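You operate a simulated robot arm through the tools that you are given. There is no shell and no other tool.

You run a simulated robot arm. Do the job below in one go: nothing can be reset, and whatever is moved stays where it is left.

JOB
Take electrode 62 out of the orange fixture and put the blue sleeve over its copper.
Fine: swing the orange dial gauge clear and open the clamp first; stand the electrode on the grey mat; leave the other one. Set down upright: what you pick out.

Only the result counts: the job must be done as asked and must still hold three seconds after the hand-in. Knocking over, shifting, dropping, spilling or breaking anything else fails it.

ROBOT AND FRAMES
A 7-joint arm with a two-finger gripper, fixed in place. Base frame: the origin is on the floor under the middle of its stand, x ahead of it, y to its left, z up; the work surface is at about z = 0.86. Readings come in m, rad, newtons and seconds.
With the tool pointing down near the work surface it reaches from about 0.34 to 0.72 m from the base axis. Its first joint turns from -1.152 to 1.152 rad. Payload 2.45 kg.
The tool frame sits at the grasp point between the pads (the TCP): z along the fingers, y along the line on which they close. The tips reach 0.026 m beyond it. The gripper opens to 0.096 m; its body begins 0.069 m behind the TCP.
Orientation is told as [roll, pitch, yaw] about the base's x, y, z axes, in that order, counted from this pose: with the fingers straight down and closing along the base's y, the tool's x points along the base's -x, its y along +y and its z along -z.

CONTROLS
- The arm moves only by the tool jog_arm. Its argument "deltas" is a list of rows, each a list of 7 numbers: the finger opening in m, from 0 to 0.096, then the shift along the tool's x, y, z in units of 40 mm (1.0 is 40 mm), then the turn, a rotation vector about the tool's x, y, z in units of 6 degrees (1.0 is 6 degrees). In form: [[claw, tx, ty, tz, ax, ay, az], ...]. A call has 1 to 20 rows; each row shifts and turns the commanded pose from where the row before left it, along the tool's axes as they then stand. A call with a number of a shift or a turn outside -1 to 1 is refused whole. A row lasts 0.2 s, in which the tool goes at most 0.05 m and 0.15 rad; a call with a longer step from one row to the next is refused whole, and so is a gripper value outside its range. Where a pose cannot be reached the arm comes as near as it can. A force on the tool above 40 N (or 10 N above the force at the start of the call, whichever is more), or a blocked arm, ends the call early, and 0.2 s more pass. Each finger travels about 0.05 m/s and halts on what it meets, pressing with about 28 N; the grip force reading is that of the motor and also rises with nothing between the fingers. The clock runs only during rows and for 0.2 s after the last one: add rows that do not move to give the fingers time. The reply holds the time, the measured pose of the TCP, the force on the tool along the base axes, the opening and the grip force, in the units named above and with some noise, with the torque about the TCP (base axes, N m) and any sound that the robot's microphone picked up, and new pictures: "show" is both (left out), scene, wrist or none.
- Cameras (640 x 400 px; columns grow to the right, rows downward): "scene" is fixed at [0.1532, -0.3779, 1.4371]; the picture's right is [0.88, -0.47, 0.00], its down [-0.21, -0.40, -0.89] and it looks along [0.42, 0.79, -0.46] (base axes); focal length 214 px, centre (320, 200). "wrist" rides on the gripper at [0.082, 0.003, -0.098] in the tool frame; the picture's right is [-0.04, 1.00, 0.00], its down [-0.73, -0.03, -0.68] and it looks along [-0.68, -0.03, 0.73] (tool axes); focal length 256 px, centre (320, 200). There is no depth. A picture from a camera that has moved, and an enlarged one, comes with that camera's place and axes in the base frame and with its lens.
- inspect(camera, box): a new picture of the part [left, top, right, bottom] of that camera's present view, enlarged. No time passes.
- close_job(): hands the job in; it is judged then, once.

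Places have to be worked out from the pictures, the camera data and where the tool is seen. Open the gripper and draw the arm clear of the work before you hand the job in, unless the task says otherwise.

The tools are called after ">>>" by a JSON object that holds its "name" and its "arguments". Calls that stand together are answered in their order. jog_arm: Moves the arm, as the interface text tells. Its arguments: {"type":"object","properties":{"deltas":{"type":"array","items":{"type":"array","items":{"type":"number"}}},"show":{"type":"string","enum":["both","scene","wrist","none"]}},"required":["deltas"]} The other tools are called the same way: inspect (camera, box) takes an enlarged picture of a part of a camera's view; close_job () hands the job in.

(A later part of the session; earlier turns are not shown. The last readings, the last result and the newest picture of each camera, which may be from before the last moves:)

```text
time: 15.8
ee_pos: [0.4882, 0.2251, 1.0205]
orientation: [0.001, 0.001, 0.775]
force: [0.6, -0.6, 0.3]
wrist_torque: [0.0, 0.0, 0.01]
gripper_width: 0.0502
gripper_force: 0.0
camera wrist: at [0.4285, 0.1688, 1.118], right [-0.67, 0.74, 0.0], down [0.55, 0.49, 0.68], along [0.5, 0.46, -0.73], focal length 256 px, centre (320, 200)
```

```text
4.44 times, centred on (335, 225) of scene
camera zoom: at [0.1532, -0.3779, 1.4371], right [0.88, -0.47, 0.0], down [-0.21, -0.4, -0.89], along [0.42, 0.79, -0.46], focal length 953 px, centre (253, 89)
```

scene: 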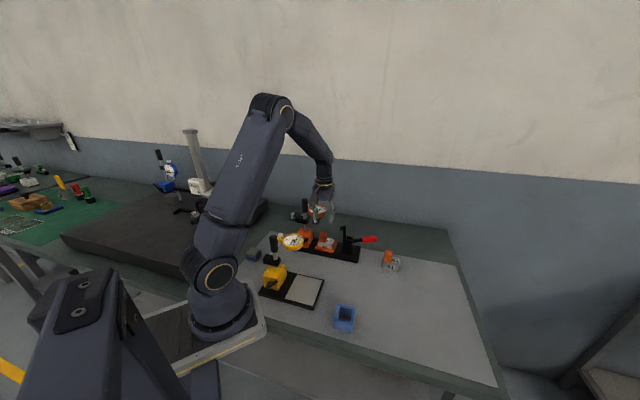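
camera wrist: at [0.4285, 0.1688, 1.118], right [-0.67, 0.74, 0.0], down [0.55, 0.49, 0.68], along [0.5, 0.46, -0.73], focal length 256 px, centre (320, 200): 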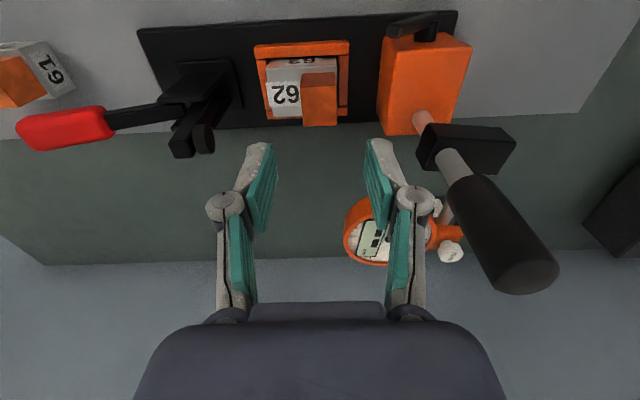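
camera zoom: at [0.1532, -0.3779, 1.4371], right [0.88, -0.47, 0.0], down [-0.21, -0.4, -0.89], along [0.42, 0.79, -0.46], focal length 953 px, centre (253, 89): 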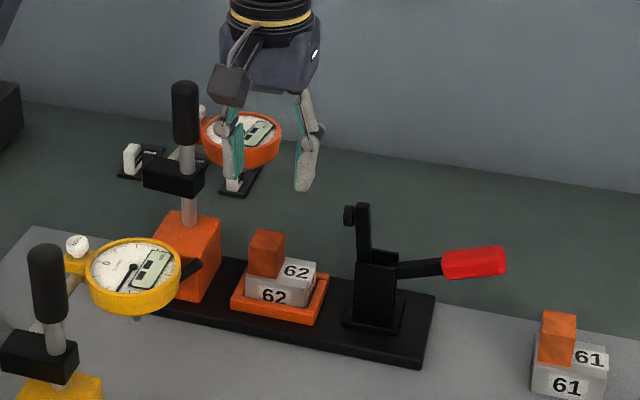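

The tool midpoint is within about 2 mm of the copper centre, and the post bracket and clamp foot have 15–20 mm clearance. I'll narrow the opening slightly, correct by 2 mm and descend to z 0.955 for a check.

>>> {"name": "jog_arm", "arguments": {"deltas": [[0.044, 0, -0.05, 0.4, 0, 0, 0], [0.044, 0, 0, 0.4, 0, 0, 0], [0.044, 0, 0, 0.4, 0, 0, 0], [0.044, 0, 0, 0.43, 0, 0, 0], [0.044, 0, 0, 0, 0, 0, 0]], "show": "both"}}

>>> {"name": "inspect", "arguments": {"camera": "wrist", "box": [200, 60, 480, 260]}}

>>> {"name": "inspect", "arguments": {"camera": "scene", "box": [295, 195, 375, 265]}}

```text
time: 17.0
ee_pos: [0.4898, 0.2235, 0.955]
orientation: [0.004, 0.0, 0.777]
force: [-0.3, -0.8, -0.2]
wrist_torque: [0.0, 0.06, -0.01]
gripper_width: 0.0437
gripper_force: 0.1
camera wrist: at [0.4301, 0.167, 1.0535], right [-0.67, 0.74, 0.0], down [0.55, 0.49, 0.68], along [0.5, 0.46, -0.73], focal length 256 px, centre (320, 200)
```

scene: 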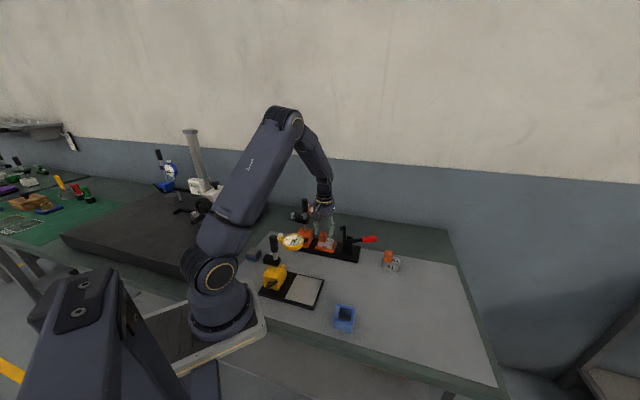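
wrist: 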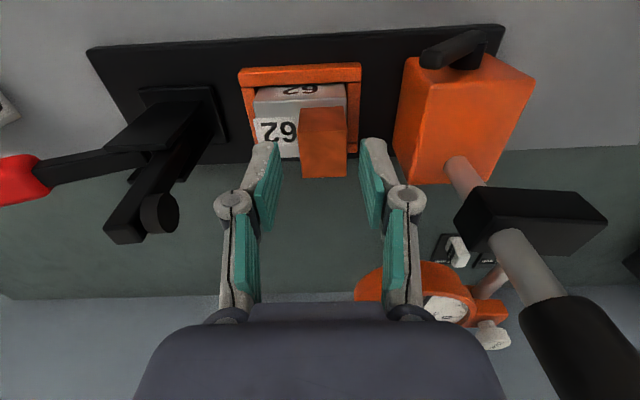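

```text
2.00 times, centred on (340, 160) of wrist
camera zoom: at [0.4301, 0.167, 1.0535], right [-0.67, 0.74, 0.0], down [0.55, 0.49, 0.68], along [0.5, 0.46, -0.73], focal length 512 px, centre (280, 280)
```

zoom: 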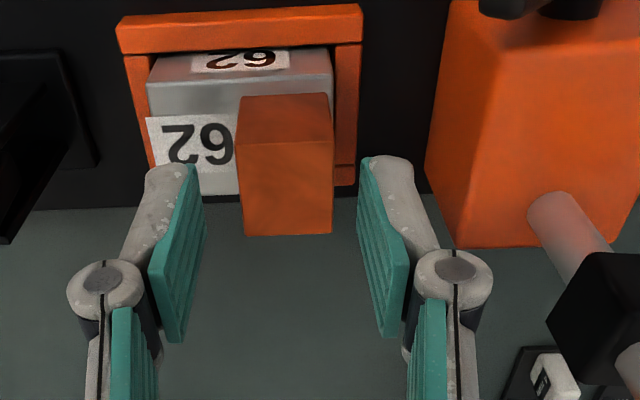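

```text
5.71 times, centred on (335, 230) of scene
camera zoom: at [0.1532, -0.3779, 1.4371], right [0.88, -0.47, 0.0], down [-0.21, -0.4, -0.89], along [0.42, 0.79, -0.46], focal length 1226 px, centre (234, 29)
```

zoom: 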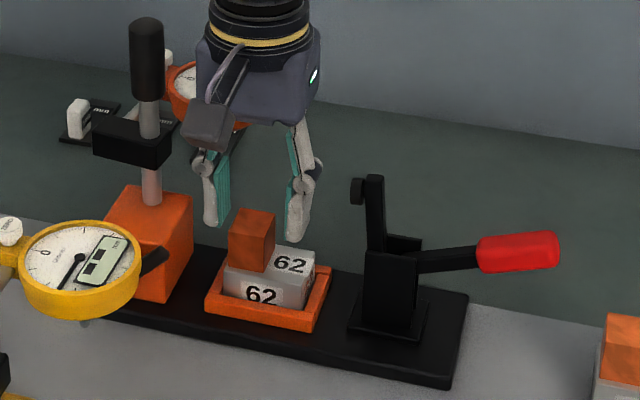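

The tips are straddling the copper just above its top, with the copper about 2 mm toward the post side. I'll correct that and lower to TCP z about 0.930, which keeps the tips above the holder top.

>>> {"name": "jog_arm", "arguments": {"deltas": [[0.044, 0, 0.045, 0.2, 0, 0, 0], [0.044, 0, 0, 0.2, 0, 0, 0], [0.044, 0, 0, 0.2, 0, 0, 0], [0.044, 0, 0, 0, 0, 0, 0]], "show": "wrist"}}

>>> {"name": "inspect", "arguments": {"camera": "wrist", "box": [220, 80, 420, 220]}}

>>> {"name": "inspect", "arguments": {"camera": "scene", "box": [295, 195, 375, 265]}}

```text
time: 18.0
ee_pos: [0.4891, 0.224, 0.9323]
orientation: [0.003, 0.001, 0.777]
force: [-0.4, -0.6, 0.3]
wrist_torque: [0.03, 0.0, 0.0]
gripper_width: 0.0437
gripper_force: 0.0
camera wrist: at [0.4289, 0.1682, 1.0297], right [-0.67, 0.74, 0.0], down [0.55, 0.49, 0.68], along [0.5, 0.46, -0.73], focal length 256 px, centre (320, 200)
```

wrist: 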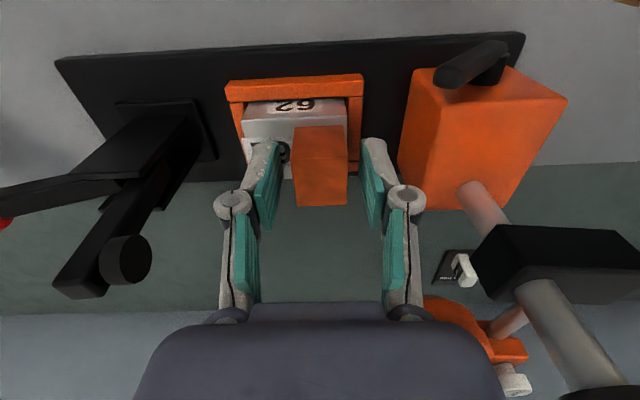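

```text
2.86 times, centred on (320, 150) of wrist
camera zoom: at [0.4289, 0.1682, 1.0297], right [-0.67, 0.74, 0.0], down [0.55, 0.49, 0.68], along [0.5, 0.46, -0.73], focal length 731 px, centre (320, 343)
```

zoom: 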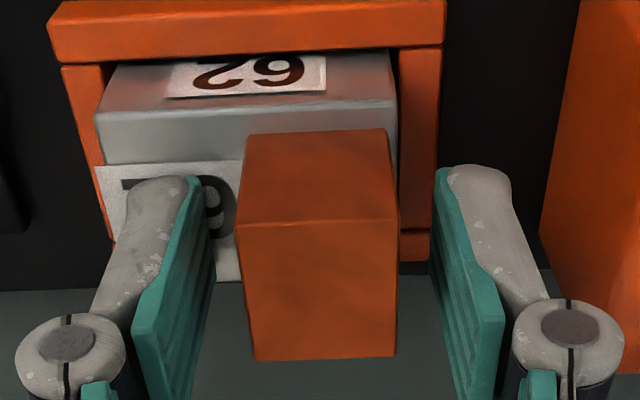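

```text
5.71 times, centred on (335, 230) of scene
camera zoom: at [0.1532, -0.3779, 1.4371], right [0.88, -0.47, 0.0], down [-0.21, -0.4, -0.89], along [0.42, 0.79, -0.46], focal length 1226 px, centre (234, 29)
```

zoom: 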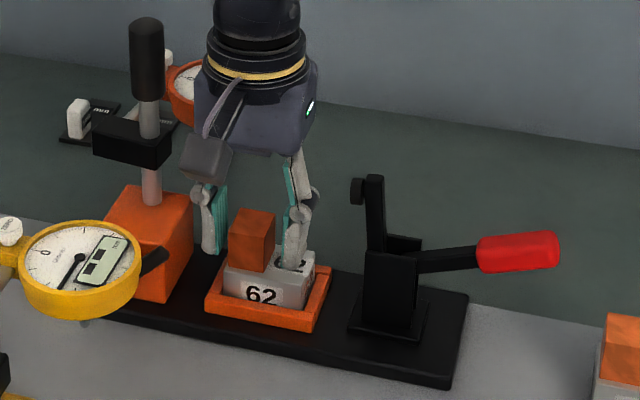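

Force is zero, the tips sit just above the holder top, and the copper is centred between the pads. I'll nudge 3 mm deeper and close on the copper.

>>> {"name": "jog_arm", "arguments": {"deltas": [[0.044, -0.075, 0, 0.02, 0, 0, 0], [0.0, 0, 0, 0, 0, 0, 0], [0.0, 0, 0, 0, 0, 0, 0], [0.0, 0, 0, 0, 0, 0, 0], [0.0, 0, 0, 0, 0, 0, 0]], "show": "wrist"}}

```text
time: 19.2
ee_pos: [0.4914, 0.2269, 0.9309]
orientation: [0.002, 0.001, 0.778]
force: [0.7, 0.9, 0.6]
wrist_torque: [-0.04, 0.08, 0.05]
gripper_width: 0.0259
gripper_force: 27.5
camera wrist: at [0.431, 0.1706, 1.0291], right [-0.67, 0.74, 0.0], down [0.54, 0.49, 0.68], along [0.5, 0.46, -0.73], focal length 256 px, centre (320, 200)
```

wrist: 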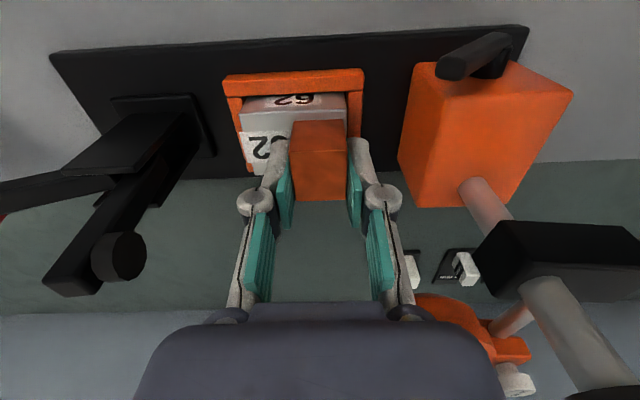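

Gripped on the copper at 25.9 mm. I'll lift slowly, straight up, by 20 mm to check that it comes out of the nest cleanly.

>>> {"name": "jog_arm", "arguments": {"deltas": [[0.0, 0, 0, -0.15, 0, 0, 0], [0.0, 0, 0, -0.2, 0, 0, 0], [0.0, 0, 0, -0.2, 0, 0, 0], [0.0, 0, 0, 0, 0, 0, 0]], "show": "both"}}

>>> {"name": "inspect", "arguments": {"camera": "scene", "box": [295, 195, 375, 265]}}

```text
time: 20.2
ee_pos: [0.49, 0.2268, 0.9534]
orientation: [0.001, -0.001, 0.776]
force: [-0.8, 0.5, 4.2]
wrist_torque: [-0.09, 0.2, 0.11]
gripper_width: 0.0255
gripper_force: 28.3
camera wrist: at [0.4308, 0.1706, 1.0515], right [-0.67, 0.74, 0.0], down [0.54, 0.49, 0.68], along [0.5, 0.46, -0.73], focal length 256 px, centre (320, 200)
```

scene: 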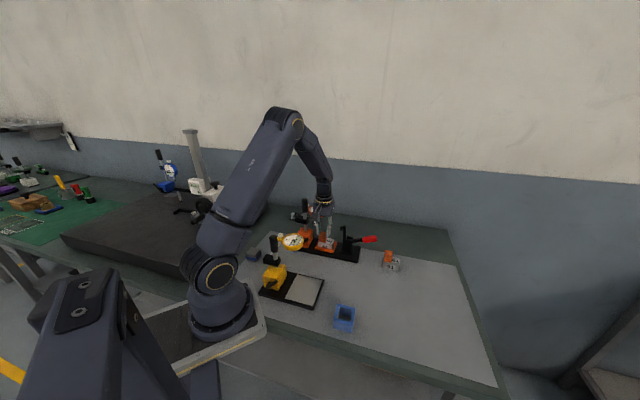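
wrist: 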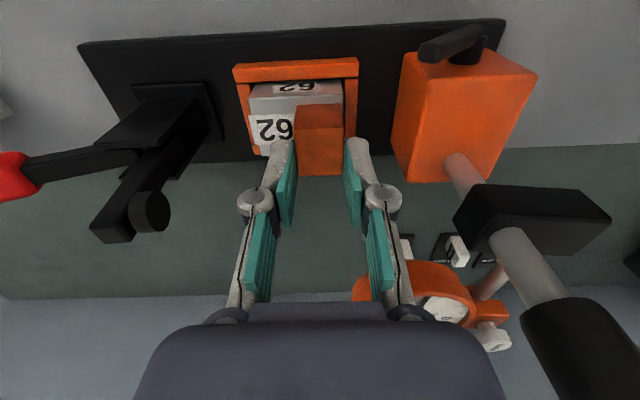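

```text
5.71 times, centred on (335, 230) of scene
camera zoom: at [0.1532, -0.378, 1.4371], right [0.88, -0.47, 0.0], down [-0.21, -0.4, -0.89], along [0.42, 0.79, -0.46], focal length 1226 px, centre (234, 29)
```

zoom: 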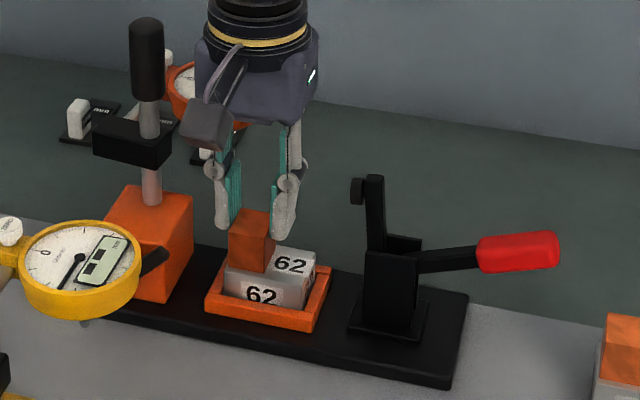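

The readings and picture suggest the pads slid up the copper rather than lifting the electrode. I'll look closely before doing anything else.

>>> {"name": "inspect", "arguments": {"camera": "scene", "box": [315, 225, 355, 257]}}

>>> {"name": "inspect", "arguments": {"camera": "wrist", "box": [220, 50, 420, 220]}}

```text
12.50 times, centred on (335, 241) of scene
camera zoom: at [0.1532, -0.378, 1.4371], right [0.88, -0.47, 0.0], down [-0.21, -0.4, -0.89], along [0.42, 0.79, -0.46], focal length 2681 px, centre (132, -312)
```

zoom: 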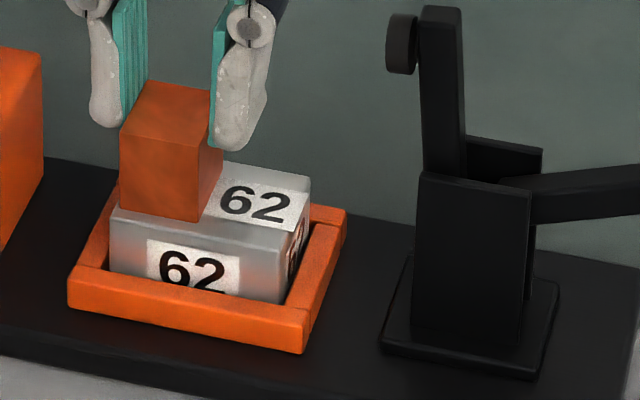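

```text
2.35 times, centred on (320, 135) of wrist
camera zoom: at [0.4308, 0.1706, 1.0515], right [-0.67, 0.74, 0.0], down [0.54, 0.49, 0.68], along [0.5, 0.46, -0.73], focal length 602 px, centre (320, 353)
```

zoom: 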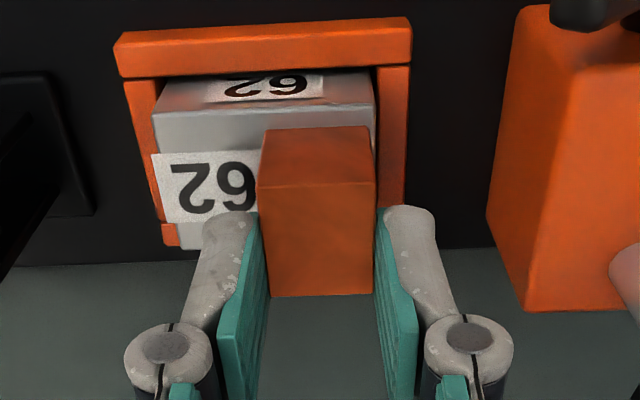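

The electrode hasn't moved, so the pads did slip along the copper. I'll reopen, go back down slightly lower for a fuller grip, and then lift only 3 mm while reading the force, to tell slipping from sticking.

>>> {"name": "jog_arm", "arguments": {"deltas": [[0.044, 0, 0, 0, 0, 0, 0], [0.044, 0, 0, 0, 0, 0, 0], [0.044, 0, 0, 0.3, 0, 0, 0], [0.044, 0, 0, 0.3, 0, 0, 0], [0.044, 0, 0, 0, 0, 0, 0]], "show": "none"}}

>>> {"name": "jog_arm", "arguments": {"deltas": [[0.0, 0, 0, 0, 0, 0, 0], [0.0, 0, 0, 0, 0, 0, 0], [0.0, 0, 0, 0, 0, 0, 0], [0.0, 0, 0, 0, 0, 0, 0], [0.0, 0, 0, 0, 0, 0, 0], [0.0, 0, 0, 0, 0, 0, 0]], "show": "wrist"}}

```text
time: 21.4
ee_pos: [0.4913, 0.2269, 0.9275]
orientation: [0.0, -0.002, 0.774]
force: [-0.9, -1.9, 10.0]
wrist_torque: [-0.3, -0.22, -0.08]
gripper_width: 0.047
gripper_force: 1.9
```

```text
time: 22.1
ee_pos: [0.4894, 0.2279, 0.9309]
orientation: [0.001, -0.003, 0.776]
force: [-5.3, -2.1, 8.1]
wrist_torque: [0.01, 0.01, 0.17]
gripper_width: 0.0257
gripper_force: 27.4
stopped in row 3: the force on the tool passed its limit at 44 N (the readings are from after the stop); the commanded pose is now the measured one
camera wrist: at [0.4303, 0.1719, 1.0282], right [-0.67, 0.74, 0.0], down [0.54, 0.49, 0.68], along [0.5, 0.46, -0.73], focal length 256 px, centre (320, 200)
```

wrist: 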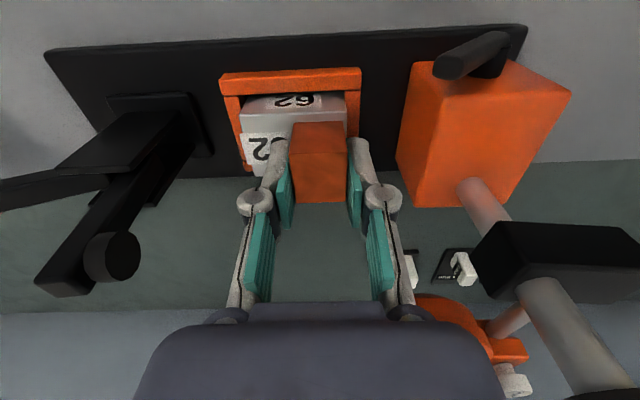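

The tips were touching the holder top there (about z 0.903), so the grip is as deep as it can go. Now I'll lift just 3 mm and read the pull force.

>>> {"name": "jog_arm", "arguments": {"deltas": [[0.0, 0, 0, -0.05, 0, 0, 0], [0.0, 0, 0, -0.05, 0, 0, 0]], "show": "wrist"}}

>>> {"name": "jog_arm", "arguments": {"deltas": [[0.0, 0, 0, -0.05, 0, 0, 0], [0.0, 0, 0, -0.05, 0, 0, 0]], "show": "both"}}

>>> {"name": "inspect", "arguments": {"camera": "scene", "box": [315, 225, 355, 257]}}

```text
time: 22.7
ee_pos: [0.4904, 0.2274, 0.9335]
orientation: [0.003, -0.003, 0.777]
force: [-1.5, -1.0, -6.7]
wrist_torque: [-0.02, 0.06, 0.02]
gripper_width: 0.026
gripper_force: 28.1
camera wrist: at [0.4306, 0.1716, 1.0315], right [-0.67, 0.74, 0.0], down [0.54, 0.49, 0.68], along [0.5, 0.46, -0.73], focal length 256 px, centre (320, 200)
```

wrist: 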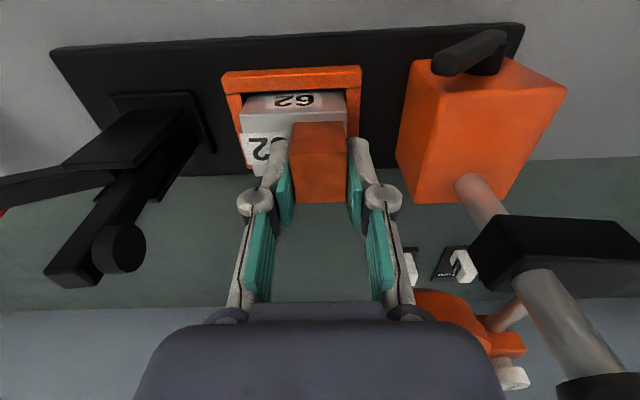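

```text
time: 23.3
ee_pos: [0.4909, 0.2273, 0.9366]
orientation: [0.001, -0.004, 0.779]
force: [-2.9, -2.4, -7.2]
wrist_torque: [-0.1, 0.14, 0.05]
gripper_width: 0.0259
gripper_force: 28.2
camera wrist: at [0.4306, 0.1716, 1.0354], right [-0.67, 0.74, 0.0], down [0.54, 0.49, 0.68], along [0.5, 0.46, -0.73], focal length 256 px, centre (320, 200)
```

scene: 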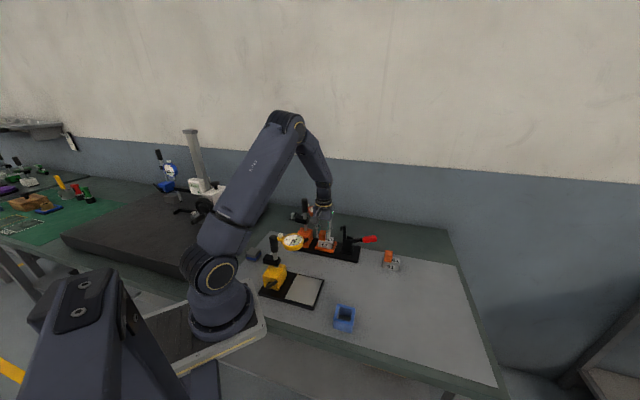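
wrist: 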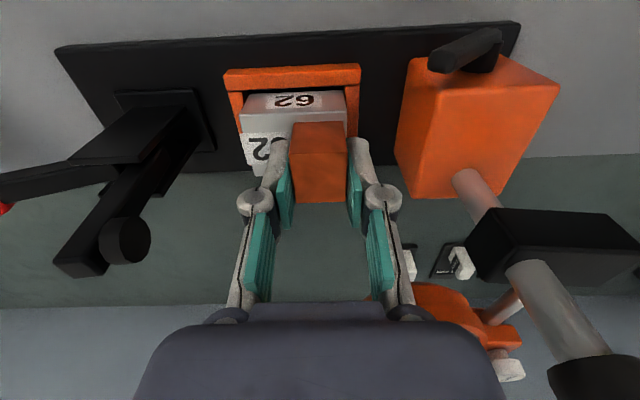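

```text
12.50 times, centred on (335, 241) of scene
camera zoom: at [0.1533, -0.3779, 1.437], right [0.88, -0.47, 0.0], down [-0.21, -0.4, -0.89], along [0.42, 0.79, -0.46], focal length 2681 px, centre (132, -312)
```

zoom: 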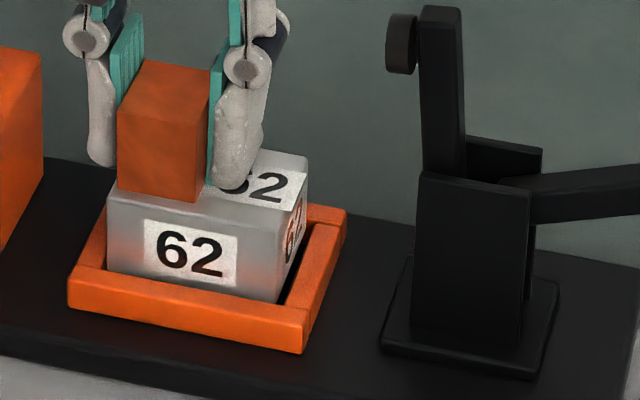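

The electrode is lifting this time: it hangs at about 7 N and the holder is rising out of the nest with the pads. I'll continue slowly, 4 mm per step, until the bottom clears the nest wall.

>>> {"name": "jog_arm", "arguments": {"deltas": [[0.0, 0, 0, -0.06, 0, 0, 0], [0.0, 0, 0, -0.08, 0, 0, 0], [0.0, 0, 0, -0.1, 0, 0, 0], [0.0, 0, 0, -0.1, 0, 0, 0], [0.0, 0, 0, -0.1, 0, 0, 0], [0.0, 0, 0, -0.1, 0, 0, 0], [0.0, 0, 0, -0.06, 0, 0, 0]], "show": "both"}}

>>> {"name": "inspect", "arguments": {"camera": "scene", "box": [305, 215, 365, 260]}}

```text
time: 24.9
ee_pos: [0.4912, 0.229, 0.962]
orientation: [0.001, -0.006, 0.779]
force: [-0.6, -0.4, -6.4]
wrist_torque: [0.07, 0.05, 0.01]
gripper_width: 0.0259
gripper_force: 28.5
camera wrist: at [0.4306, 0.1718, 1.0598], right [-0.67, 0.74, 0.0], down [0.54, 0.49, 0.68], along [0.5, 0.46, -0.73], focal length 256 px, centre (320, 200)
```

scene: 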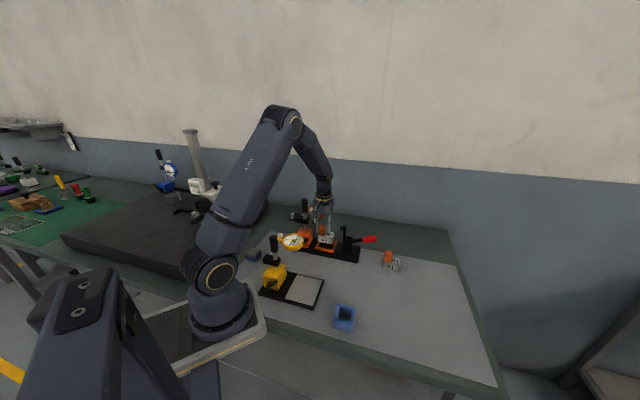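
wrist: 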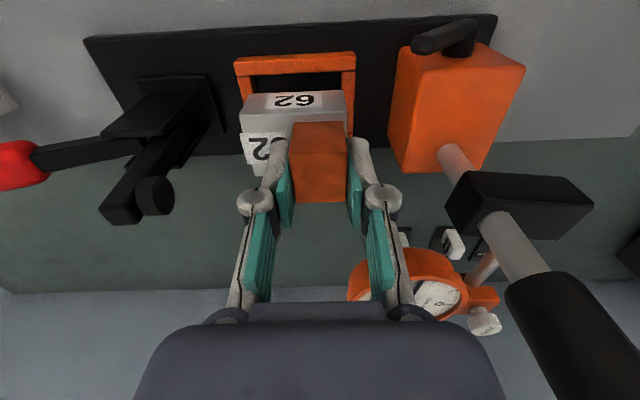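

```text
8.89 times, centred on (335, 238) of scene
camera zoom: at [0.1533, -0.3779, 1.4371], right [0.88, -0.47, 0.0], down [-0.21, -0.4, -0.89], along [0.42, 0.79, -0.46], focal length 1906 px, centre (187, -133)
```

zoom: 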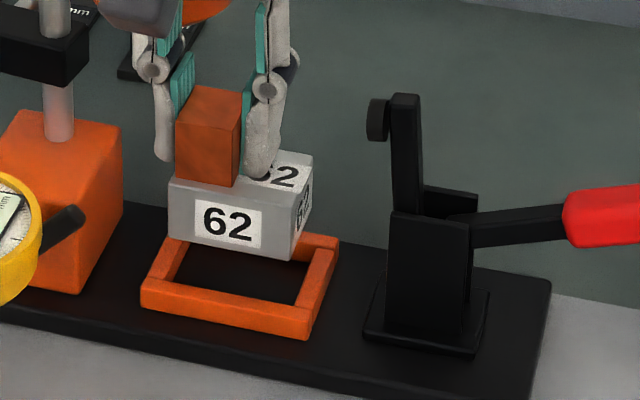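

The electrode is level, free of the nest, and hanging steady at 6.5 N. I'll rise a little more and draw it out toward the robot, away from the clamp and post.

>>> {"name": "jog_arm", "arguments": {"deltas": [[0.0, 0, 0, -0.12, 0, 0, 0], [0.0, 0.05, 0, -0.15, 0, 0, 0], [0.0, 0.15, 0, -0.1, 0, 0, 0], [0.0, 0.25, 0, 0, 0, 0, 0], [0.0, 0.3, 0, 0, 0, 0, 0], [0.0, 0.35, 0, 0, 0, 0, 0], [0.0, 0.35, 0, 0, 0, 0, 0], [0.0, 0.3, 0, 0, 0, 0, 0], [0.0, 0.2, 0, 0, 0, 0, 0]], "show": "both"}}

```text
time: 26.9
ee_pos: [0.4353, 0.1734, 0.9765]
orientation: [0.002, -0.005, 0.777]
force: [-0.9, 0.2, -6.4]
wrist_torque: [0.07, 0.02, -0.03]
gripper_width: 0.0255
gripper_force: 27.8
camera wrist: at [0.3749, 0.1172, 1.074], right [-0.67, 0.74, 0.0], down [0.54, 0.49, 0.68], along [0.5, 0.46, -0.73], focal length 256 px, centre (320, 200)
```

scene: 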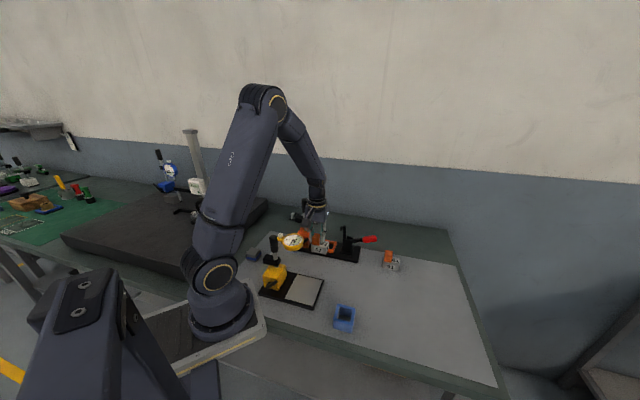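
wrist: 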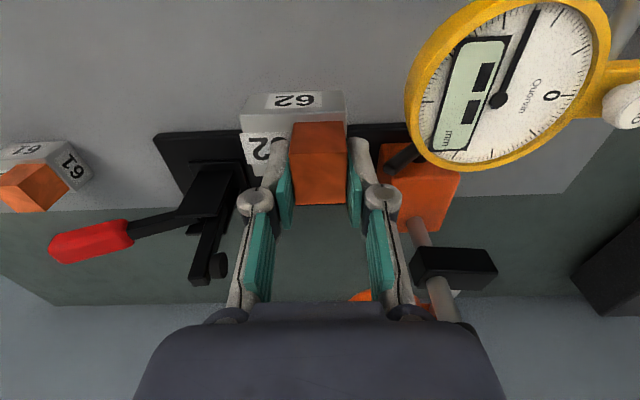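

It's held firmly and clear of the fixture. I'll carry it sideways over the open mat to about (0.488, 0.017).

>>> {"name": "jog_arm", "arguments": {"deltas": [[0.0, 0, -0.15, 0, 0, 0, 0], [0.0, 0.05, -0.3, 0, 0, 0, 0], [0.0, 0.2, -0.4, 0, 0, 0, 0], [0.0, 0.25, -0.4, 0, 0, 0, 0], [0.0, 0.25, -0.4, 0, 0, 0, 0], [0.0, 0.25, -0.4, 0, 0, 0, 0], [0.0, 0.25, -0.4, 0, 0, 0, 0], [0.0, 0.25, -0.4, 0, 0, 0, 0], [0.0, 0.2, -0.4, 0, 0, 0, 0], [0.0, 0.1, -0.3, 0, 0, 0, 0], [0.0, 0, -0.16, 0, 0, 0, 0], [0.0, 0, 0, 0, 0, 0, 0]], "show": "both"}}

>>> {"name": "inspect", "arguments": {"camera": "scene", "box": [300, 210, 420, 310]}}

```text
time: 29.5
ee_pos: [0.4884, 0.0167, 0.9756]
orientation: [0.001, -0.003, 0.778]
force: [0.0, 0.0, -6.2]
wrist_torque: [0.04, 0.01, 0.06]
gripper_width: 0.0258
gripper_force: 27.4
camera wrist: at [0.4279, -0.0389, 1.0734], right [-0.67, 0.74, 0.0], down [0.54, 0.49, 0.68], along [0.5, 0.46, -0.73], focal length 256 px, centre (320, 200)
```

scene: 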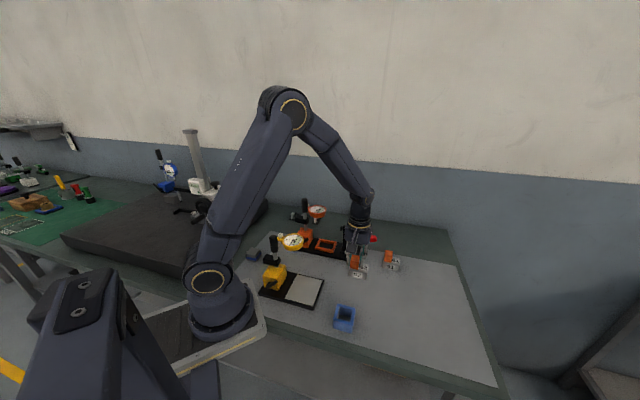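
wrist: 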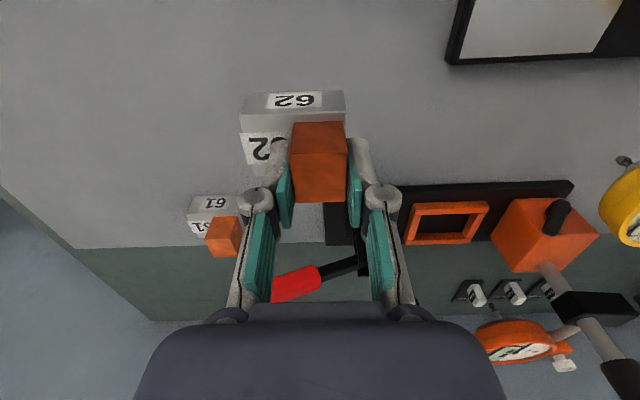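

```text
4.00 times, centred on (360, 260) of scene
camera zoom: at [0.1533, -0.3779, 1.437], right [0.88, -0.47, 0.0], down [-0.21, -0.4, -0.89], along [0.42, 0.79, -0.46], focal length 858 px, centre (160, -40)
```

zoom: 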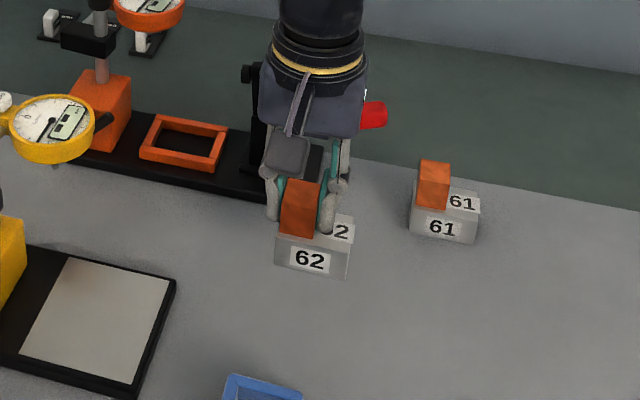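

62 hangs upright over open mat, well away from 61. I'll lower it slowly, watching the force for touchdown at an expected TCP z of about 0.918.

>>> {"name": "jog_arm", "arguments": {"deltas": [[0.0, 0, 0, 0.1, 0, 0, 0], [0.0, 0, 0, 0.2, 0, 0, 0], [0.0, 0, 0, 0.25, 0, 0, 0], [0.0, 0, 0, 0.25, 0, 0, 0], [0.0, 0, 0, 0.2, 0, 0, 0], [0.0, 0, 0, 0.15, 0, 0, 0], [0.0, 0, 0, 0.1, 0, 0, 0], [0.0, 0, 0, 0.05, 0, 0, 0], [0.0, 0, 0, 0, 0, 0, 0]], "show": "both"}}

>>> {"name": "inspect", "arguments": {"camera": "scene", "box": [330, 230, 410, 290]}}

```text
time: 31.5
ee_pos: [0.4886, 0.0164, 0.924]
orientation: [0.003, -0.007, 0.779]
force: [0.7, -0.4, -6.4]
wrist_torque: [0.08, 0.01, -0.03]
gripper_width: 0.0257
gripper_force: 27.5
camera wrist: at [0.4281, -0.0391, 1.0212], right [-0.67, 0.74, 0.0], down [0.54, 0.49, 0.68], along [0.5, 0.46, -0.73], focal length 256 px, centre (320, 200)
```

scene: 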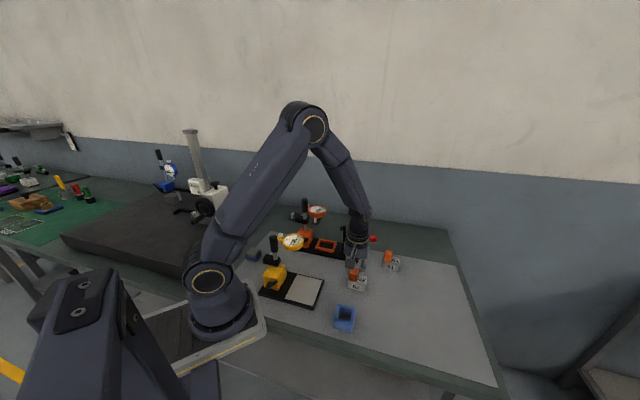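
wrist: 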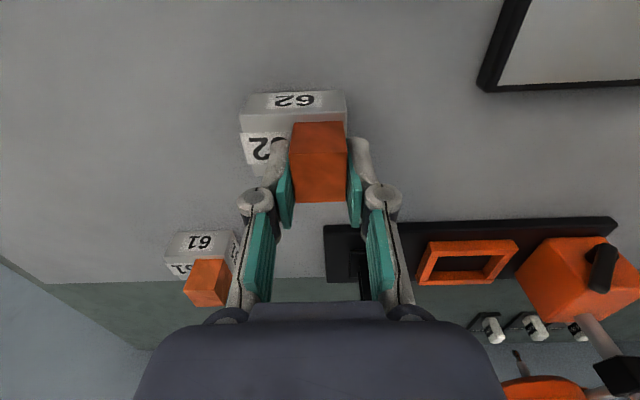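

```text
6.67 times, centred on (370, 260) of scene
camera zoom: at [0.1533, -0.3779, 1.437], right [0.88, -0.47, 0.0], down [-0.21, -0.4, -0.89], along [0.42, 0.79, -0.46], focal length 1430 px, centre (-13, -200)
```

zoom: 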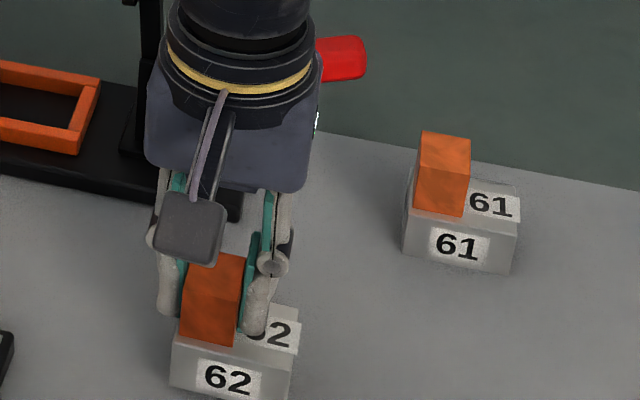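

Still hanging at z 0.924, with no contact yet. I'll continue down in roughly 1 mm steps.

>>> {"name": "jog_arm", "arguments": {"deltas": [[0.0, 0, 0, 0.03, 0, 0, 0], [0.0, 0, 0, 0.03, 0, 0, 0], [0.0, 0, 0, 0.03, 0, 0, 0], [0.0, 0, 0, 0.03, 0, 0, 0], [0.0, 0, 0, 0, 0, 0, 0]], "show": "wrist"}}

```text
time: 32.7
ee_pos: [0.489, 0.0166, 0.9188]
orientation: [0.0, -0.005, 0.779]
force: [0.0, 0.6, -5.6]
wrist_torque: [0.06, -0.01, 0.01]
gripper_width: 0.0256
gripper_force: 27.3
camera wrist: at [0.4283, -0.0389, 1.0168], right [-0.67, 0.74, 0.0], down [0.54, 0.49, 0.68], along [0.5, 0.46, -0.73], focal length 256 px, centre (320, 200)
```

wrist: 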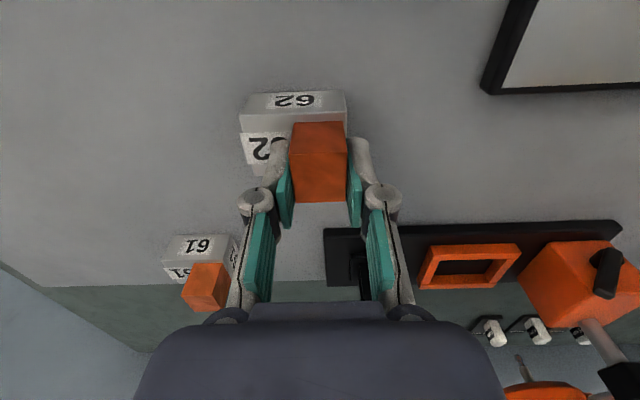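

Still -5.6 N, so it's only just about at the surface. Two smaller steps down, checking for the load to reverse.

>>> {"name": "jog_arm", "arguments": {"deltas": [[0.0, 0, 0, 0.025, 0, 0, 0], [0.0, 0, 0, 0, 0, 0, 0]], "show": "none"}}

>>> {"name": "jog_arm", "arguments": {"deltas": [[0.0, 0, 0, 0.025, 0, 0, 0], [0.0, 0, 0, 0, 0, 0, 0]], "show": "none"}}

```text
time: 33.3
ee_pos: [0.4876, 0.0173, 0.9173]
orientation: [0.002, -0.007, 0.777]
force: [-0.3, -0.2, -4.9]
wrist_torque: [0.09, 0.03, 0.01]
gripper_width: 0.0257
gripper_force: 28.1
```

```text
time: 33.9
ee_pos: [0.4882, 0.018, 0.9177]
orientation: [0.002, -0.006, 0.78]
force: [0.6, -0.4, -4.9]
wrist_torque: [0.09, 0.0, 0.0]
gripper_width: 0.026
gripper_force: 28.0
```

The load is starting to come off (−6.4 to −4.9 N), so the bottom edge is touching. A couple more small steps to seat it fully.

>>> {"name": "jog_arm", "arguments": {"deltas": [[0.0, 0, 0, 0.025, 0, 0, 0], [0.0, 0, 0, 0, 0, 0, 0]], "show": "none"}}

>>> {"name": "jog_arm", "arguments": {"deltas": [[0.0, 0, 0, 0.025, 0, 0, 0], [0.0, 0, 0, 0, 0, 0, 0]], "show": "both"}}

```text
time: 34.5
ee_pos: [0.4891, 0.0162, 0.917]
orientation: [0.0, -0.006, 0.778]
force: [-3.5, 0.8, 3.8]
wrist_torque: [-0.18, -0.04, -0.07]
gripper_width: 0.0255
gripper_force: 27.7
```

```text
time: 35.1
ee_pos: [0.4884, 0.0174, 0.9171]
orientation: [0.0, -0.005, 0.779]
force: [-9.3, 2.5, 30.8]
wrist_torque: [-0.17, 0.36, -0.1]
gripper_width: 0.0258
gripper_force: 28.3
camera wrist: at [0.4279, -0.0387, 1.0139], right [-0.67, 0.74, 0.0], down [0.54, 0.49, 0.68], along [0.51, 0.46, -0.73], focal length 256 px, centre (320, 200)
```

scene: 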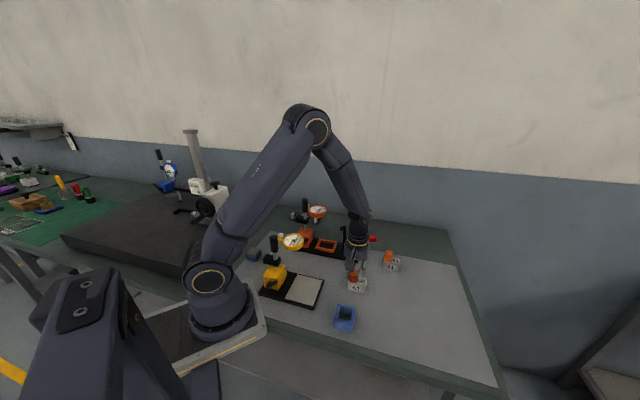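
wrist: 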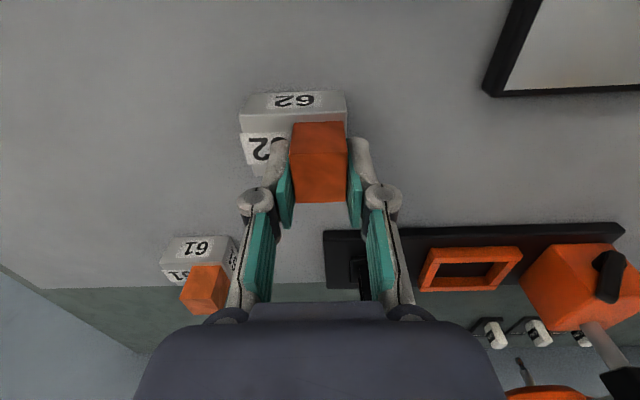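

Now it's seated (the force reversed to +31 N). I'll back off about 1 mm to release the press, then open the fingers.

>>> {"name": "jog_arm", "arguments": {"deltas": [[0.0, 0, 0, -0.025, 0, 0, 0], [0.0, 0, 0, 0, 0, 0, 0]], "show": "none"}}

```text
time: 35.7
ee_pos: [0.4886, 0.0178, 0.915]
orientation: [0.0, -0.005, 0.779]
force: [-4.2, 4.5, 12.2]
wrist_torque: [0.02, -0.05, -0.03]
gripper_width: 0.026
gripper_force: 27.9
```

Still pressing 12 N; one more small back-off, then open.

>>> {"name": "jog_arm", "arguments": {"deltas": [[0.0, 0, 0, -0.012, 0, 0, 0], [0.0, 0, 0, 0, 0, 0, 0]], "show": "none"}}

>>> {"name": "jog_arm", "arguments": {"deltas": [[0.03, 0, 0, 0, 0, 0, 0], [0.034, 0, 0, 0, 0, 0, 0], [0.04, 0, 0, 0, 0, 0, 0], [0.046, 0, 0, 0, 0, 0, 0], [0.046, 0, 0, 0, 0, 0, 0]], "show": "both"}}

>>> {"name": "inspect", "arguments": {"camera": "wrist", "box": [200, 60, 440, 240]}}

```text
time: 36.3
ee_pos: [0.4873, 0.0162, 0.9154]
orientation: [0.002, -0.004, 0.78]
force: [0.6, 0.8, -3.9]
wrist_torque: [0.06, -0.12, 0.0]
gripper_width: 0.0259
gripper_force: 27.7
```

```text
time: 37.5
ee_pos: [0.4884, 0.0186, 0.9166]
orientation: [0.003, -0.006, 0.778]
force: [1.3, 0.3, -0.1]
wrist_torque: [0.0, 0.0, -0.01]
gripper_width: 0.0463
gripper_force: 0.0
camera wrist: at [0.4282, -0.039, 1.0146], right [-0.67, 0.74, 0.0], down [0.54, 0.49, 0.68], along [0.5, 0.46, -0.73], focal length 256 px, centre (320, 200)
```

scene: 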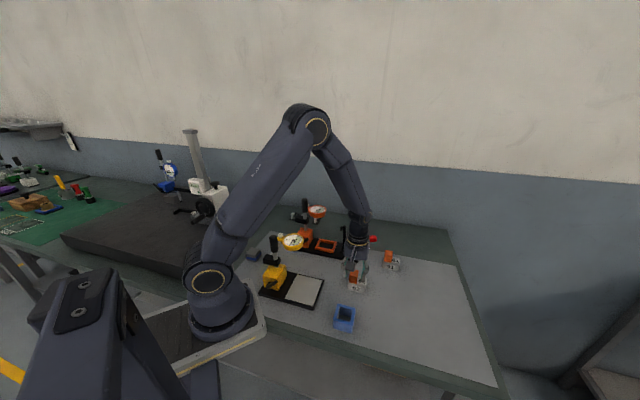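
wrist: 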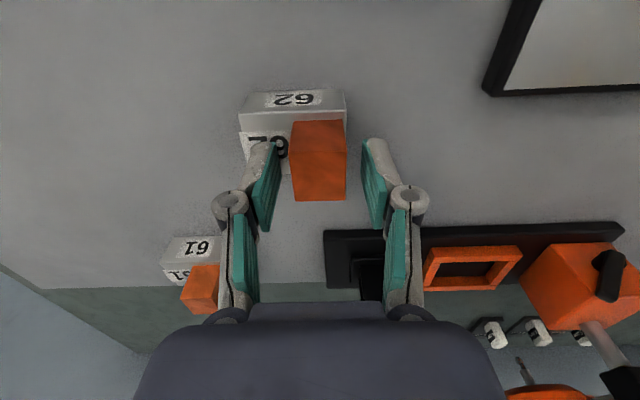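

```text
2.22 times, centred on (320, 150) of wrist
camera zoom: at [0.4282, -0.039, 1.0146], right [-0.67, 0.74, 0.0], down [0.54, 0.49, 0.68], along [0.5, 0.46, -0.73], focal length 569 px, centre (320, 311)
```

zoom: 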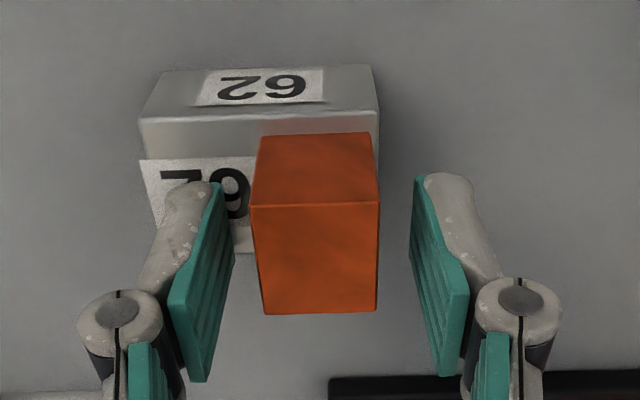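

62 is standing upright on the mat and released. I'll go straight up to clear it, then view it and the sleeve.

>>> {"name": "jog_arm", "arguments": {"deltas": [[0.05, 0, 0, -0.2, 0, 0, 0], [0.05, 0, 0, -0.4, 0, 0, 0], [0.05, 0, 0, -0.6, 0, 0, 0], [0.05, 0, 0, -0.8, 0, 0, 0], [0.05, 0, 0, -0.8, 0, 0, 0], [0.05, 0, 0, 0, 0, 0, 0]], "show": "both"}}

>>> {"name": "inspect", "arguments": {"camera": "scene", "box": [325, 250, 385, 300]}}

>>> {"name": "inspect", "arguments": {"camera": "wrist", "box": [220, 40, 420, 180]}}

```text
time: 38.9
ee_pos: [0.4886, 0.0172, 1.0284]
orientation: [0.002, -0.005, 0.779]
force: [0.0, 0.7, 0.4]
wrist_torque: [0.01, 0.0, -0.02]
gripper_width: 0.0502
gripper_force: 0.0
camera wrist: at [0.4283, -0.0387, 1.126], right [-0.67, 0.74, 0.0], down [0.54, 0.49, 0.68], along [0.5, 0.46, -0.73], focal length 256 px, centre (320, 200)
```

scene: 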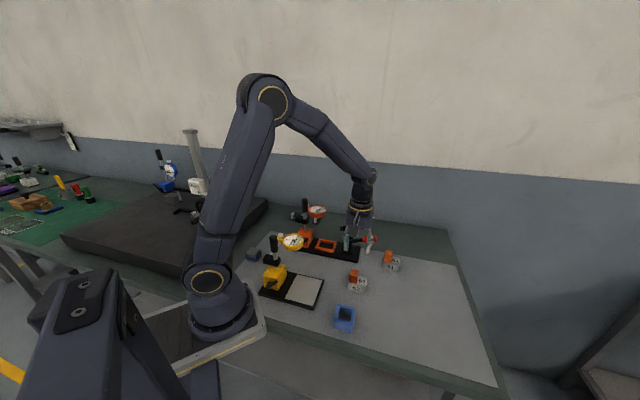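
wrist: 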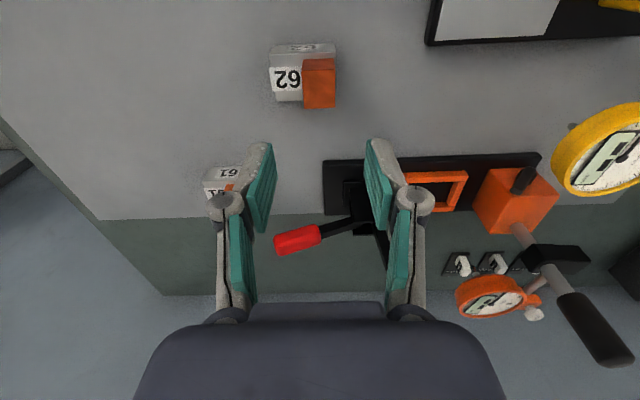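

```text
8.00 times, centred on (355, 275) of scene
camera zoom: at [0.1532, -0.3779, 1.4371], right [0.88, -0.47, 0.0], down [-0.21, -0.4, -0.89], along [0.42, 0.79, -0.46], focal length 1716 px, centre (40, -400)
```

zoom: 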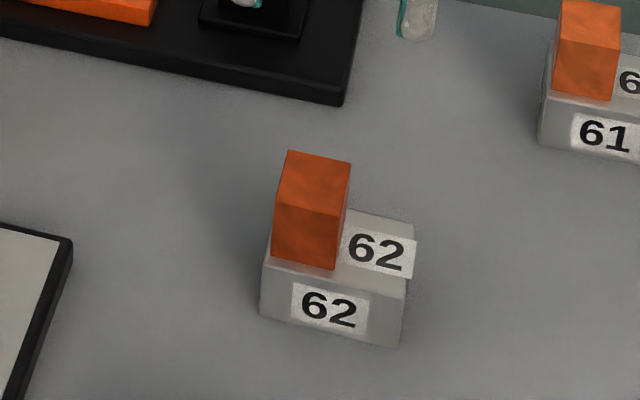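

```text
2.86 times, centred on (320, 110) of wrist
camera zoom: at [0.4283, -0.0387, 1.126], right [-0.67, 0.74, 0.0], down [0.54, 0.49, 0.68], along [0.5, 0.46, -0.73], focal length 731 px, centre (320, 457)
```

zoom: 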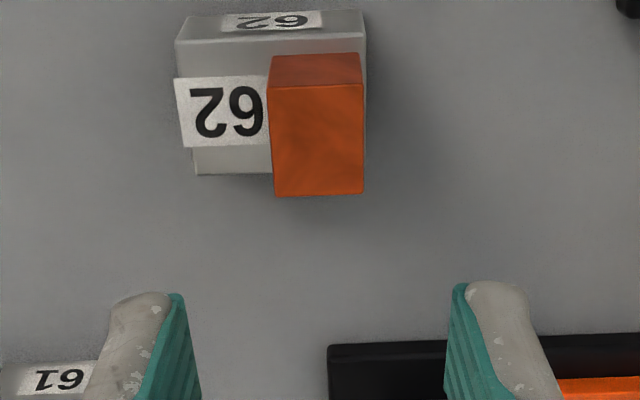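

62 stands square on the mat with its copper centre at about (0.482, 0.010), and the holder measures 55×38×30 mm. I'll rotate the tool by 90° so the fingers close across the narrow side. That lets me centre both the electrode and the sleeve precisely in the tight direction.

>>> {"name": "jog_arm", "arguments": {"deltas": [[0.07, 0, 0, -0.2, 0, 0, 1.0], [0.07, 0, 0, -0.2, 0, 0, 1.0], [0.07, 0, 0, -0.1, 0, 0, 1.0], [0.07, 0, 0, 0, 0, 0, 1.0], [0.07, 0, 0, 0, 0, 0, 1.0], [0.07, 0, 0, 0, 0, 0, 1.0], [0.07, 0, 0, 0, 0, 0, 1.0], [0.07, 0, 0, 0, 0, 0, 1.0], [0.07, 0, 0, 0, 0, 0, 1.0], [0.07, 0, 0, 0, 0, 0, 1.0], [0.07, 0, 0, 0, 0, 0, 1.0], [0.07, 0, 0, 0, 0, 0, 1.0], [0.07, 0, 0, 0, 0, 0, 1.0], [0.07, 0, 0, 0, 0, 0, 1.0], [0.07, 0, 0, 0, 0, 0, 1.0], [0.07, 0, 0, 0, 0, 0, 0]], "show": "both"}}

```text
time: 42.3
ee_pos: [0.489, 0.0171, 1.0491]
orientation: [0.007, 0.002, -0.794]
force: [-0.1, 0.1, -0.4]
wrist_torque: [-0.02, 0.0, -0.02]
gripper_width: 0.0696
gripper_force: 0.0
camera wrist: at [0.4333, 0.0759, 1.1469], right [0.74, 0.67, 0.0], down [0.49, -0.55, 0.68], along [0.46, -0.5, -0.73], focal length 256 px, centre (320, 200)
```

scene: 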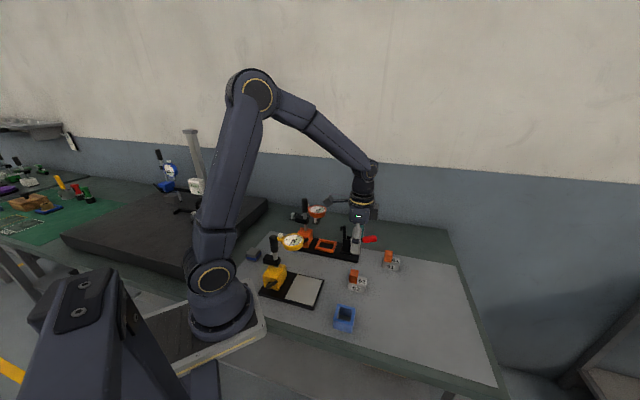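
wrist: 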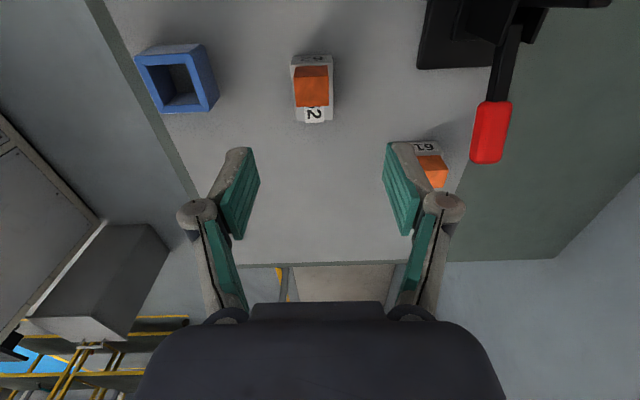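

The tool is at yaw −45.5°, closing across the electrode's narrow side, and both the sleeve and 62 are in view. I'll zoom in to measure them.

>>> {"name": "inspect", "arguments": {"camera": "wrist", "box": [120, 30, 240, 130]}}

>>> {"name": "inspect", "arguments": {"camera": "wrist", "box": [260, 40, 380, 140]}}

>>> {"name": "inspect", "arguments": {"camera": "scene", "box": [325, 295, 365, 340]}}

```text
4.00 times, centred on (180, 80) of wrist
camera zoom: at [0.4333, 0.0759, 1.1469], right [0.74, 0.67, 0.0], down [0.49, -0.55, 0.68], along [0.46, -0.5, -0.73], focal length 1024 px, centre (880, 680)
```

zoom: 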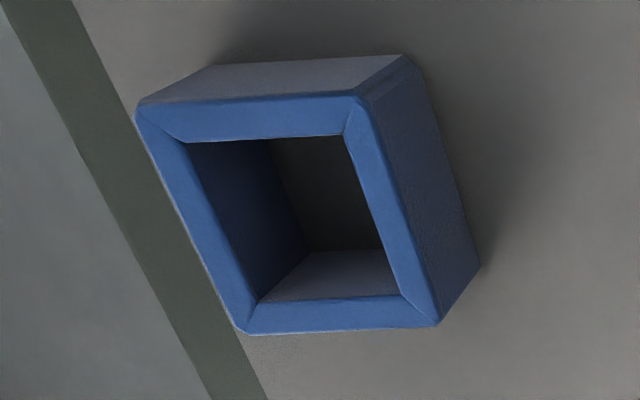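

```text
4.00 times, centred on (320, 90) of wrist
camera zoom: at [0.4333, 0.0759, 1.1469], right [0.74, 0.67, 0.0], down [0.49, -0.55, 0.68], along [0.46, -0.5, -0.73], focal length 1024 px, centre (320, 640)
```

zoom: 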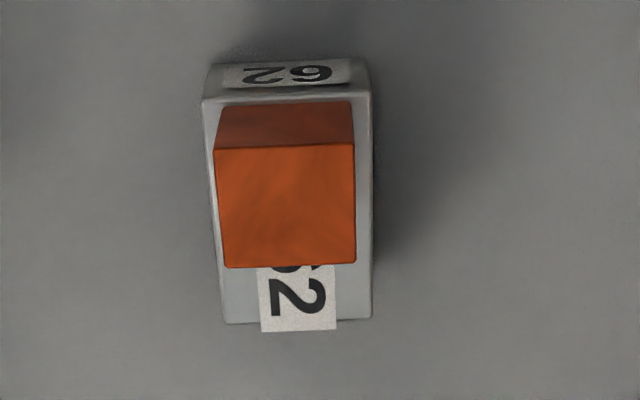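

```text
8.89 times, centred on (345, 318) of scene
camera zoom: at [0.1532, -0.3779, 1.4371], right [0.88, -0.47, 0.0], down [-0.21, -0.4, -0.89], along [0.42, 0.79, -0.46], focal length 1906 px, centre (98, -844)
```

zoom: 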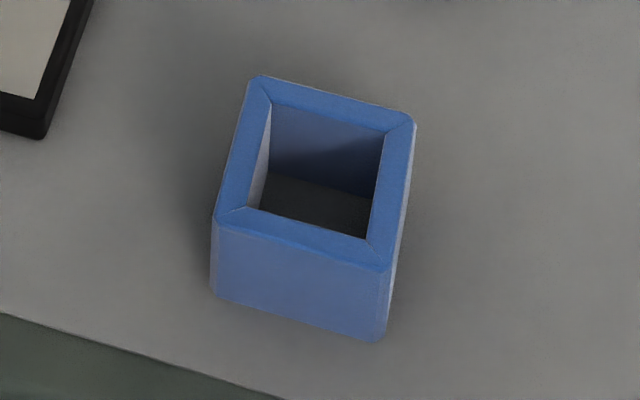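

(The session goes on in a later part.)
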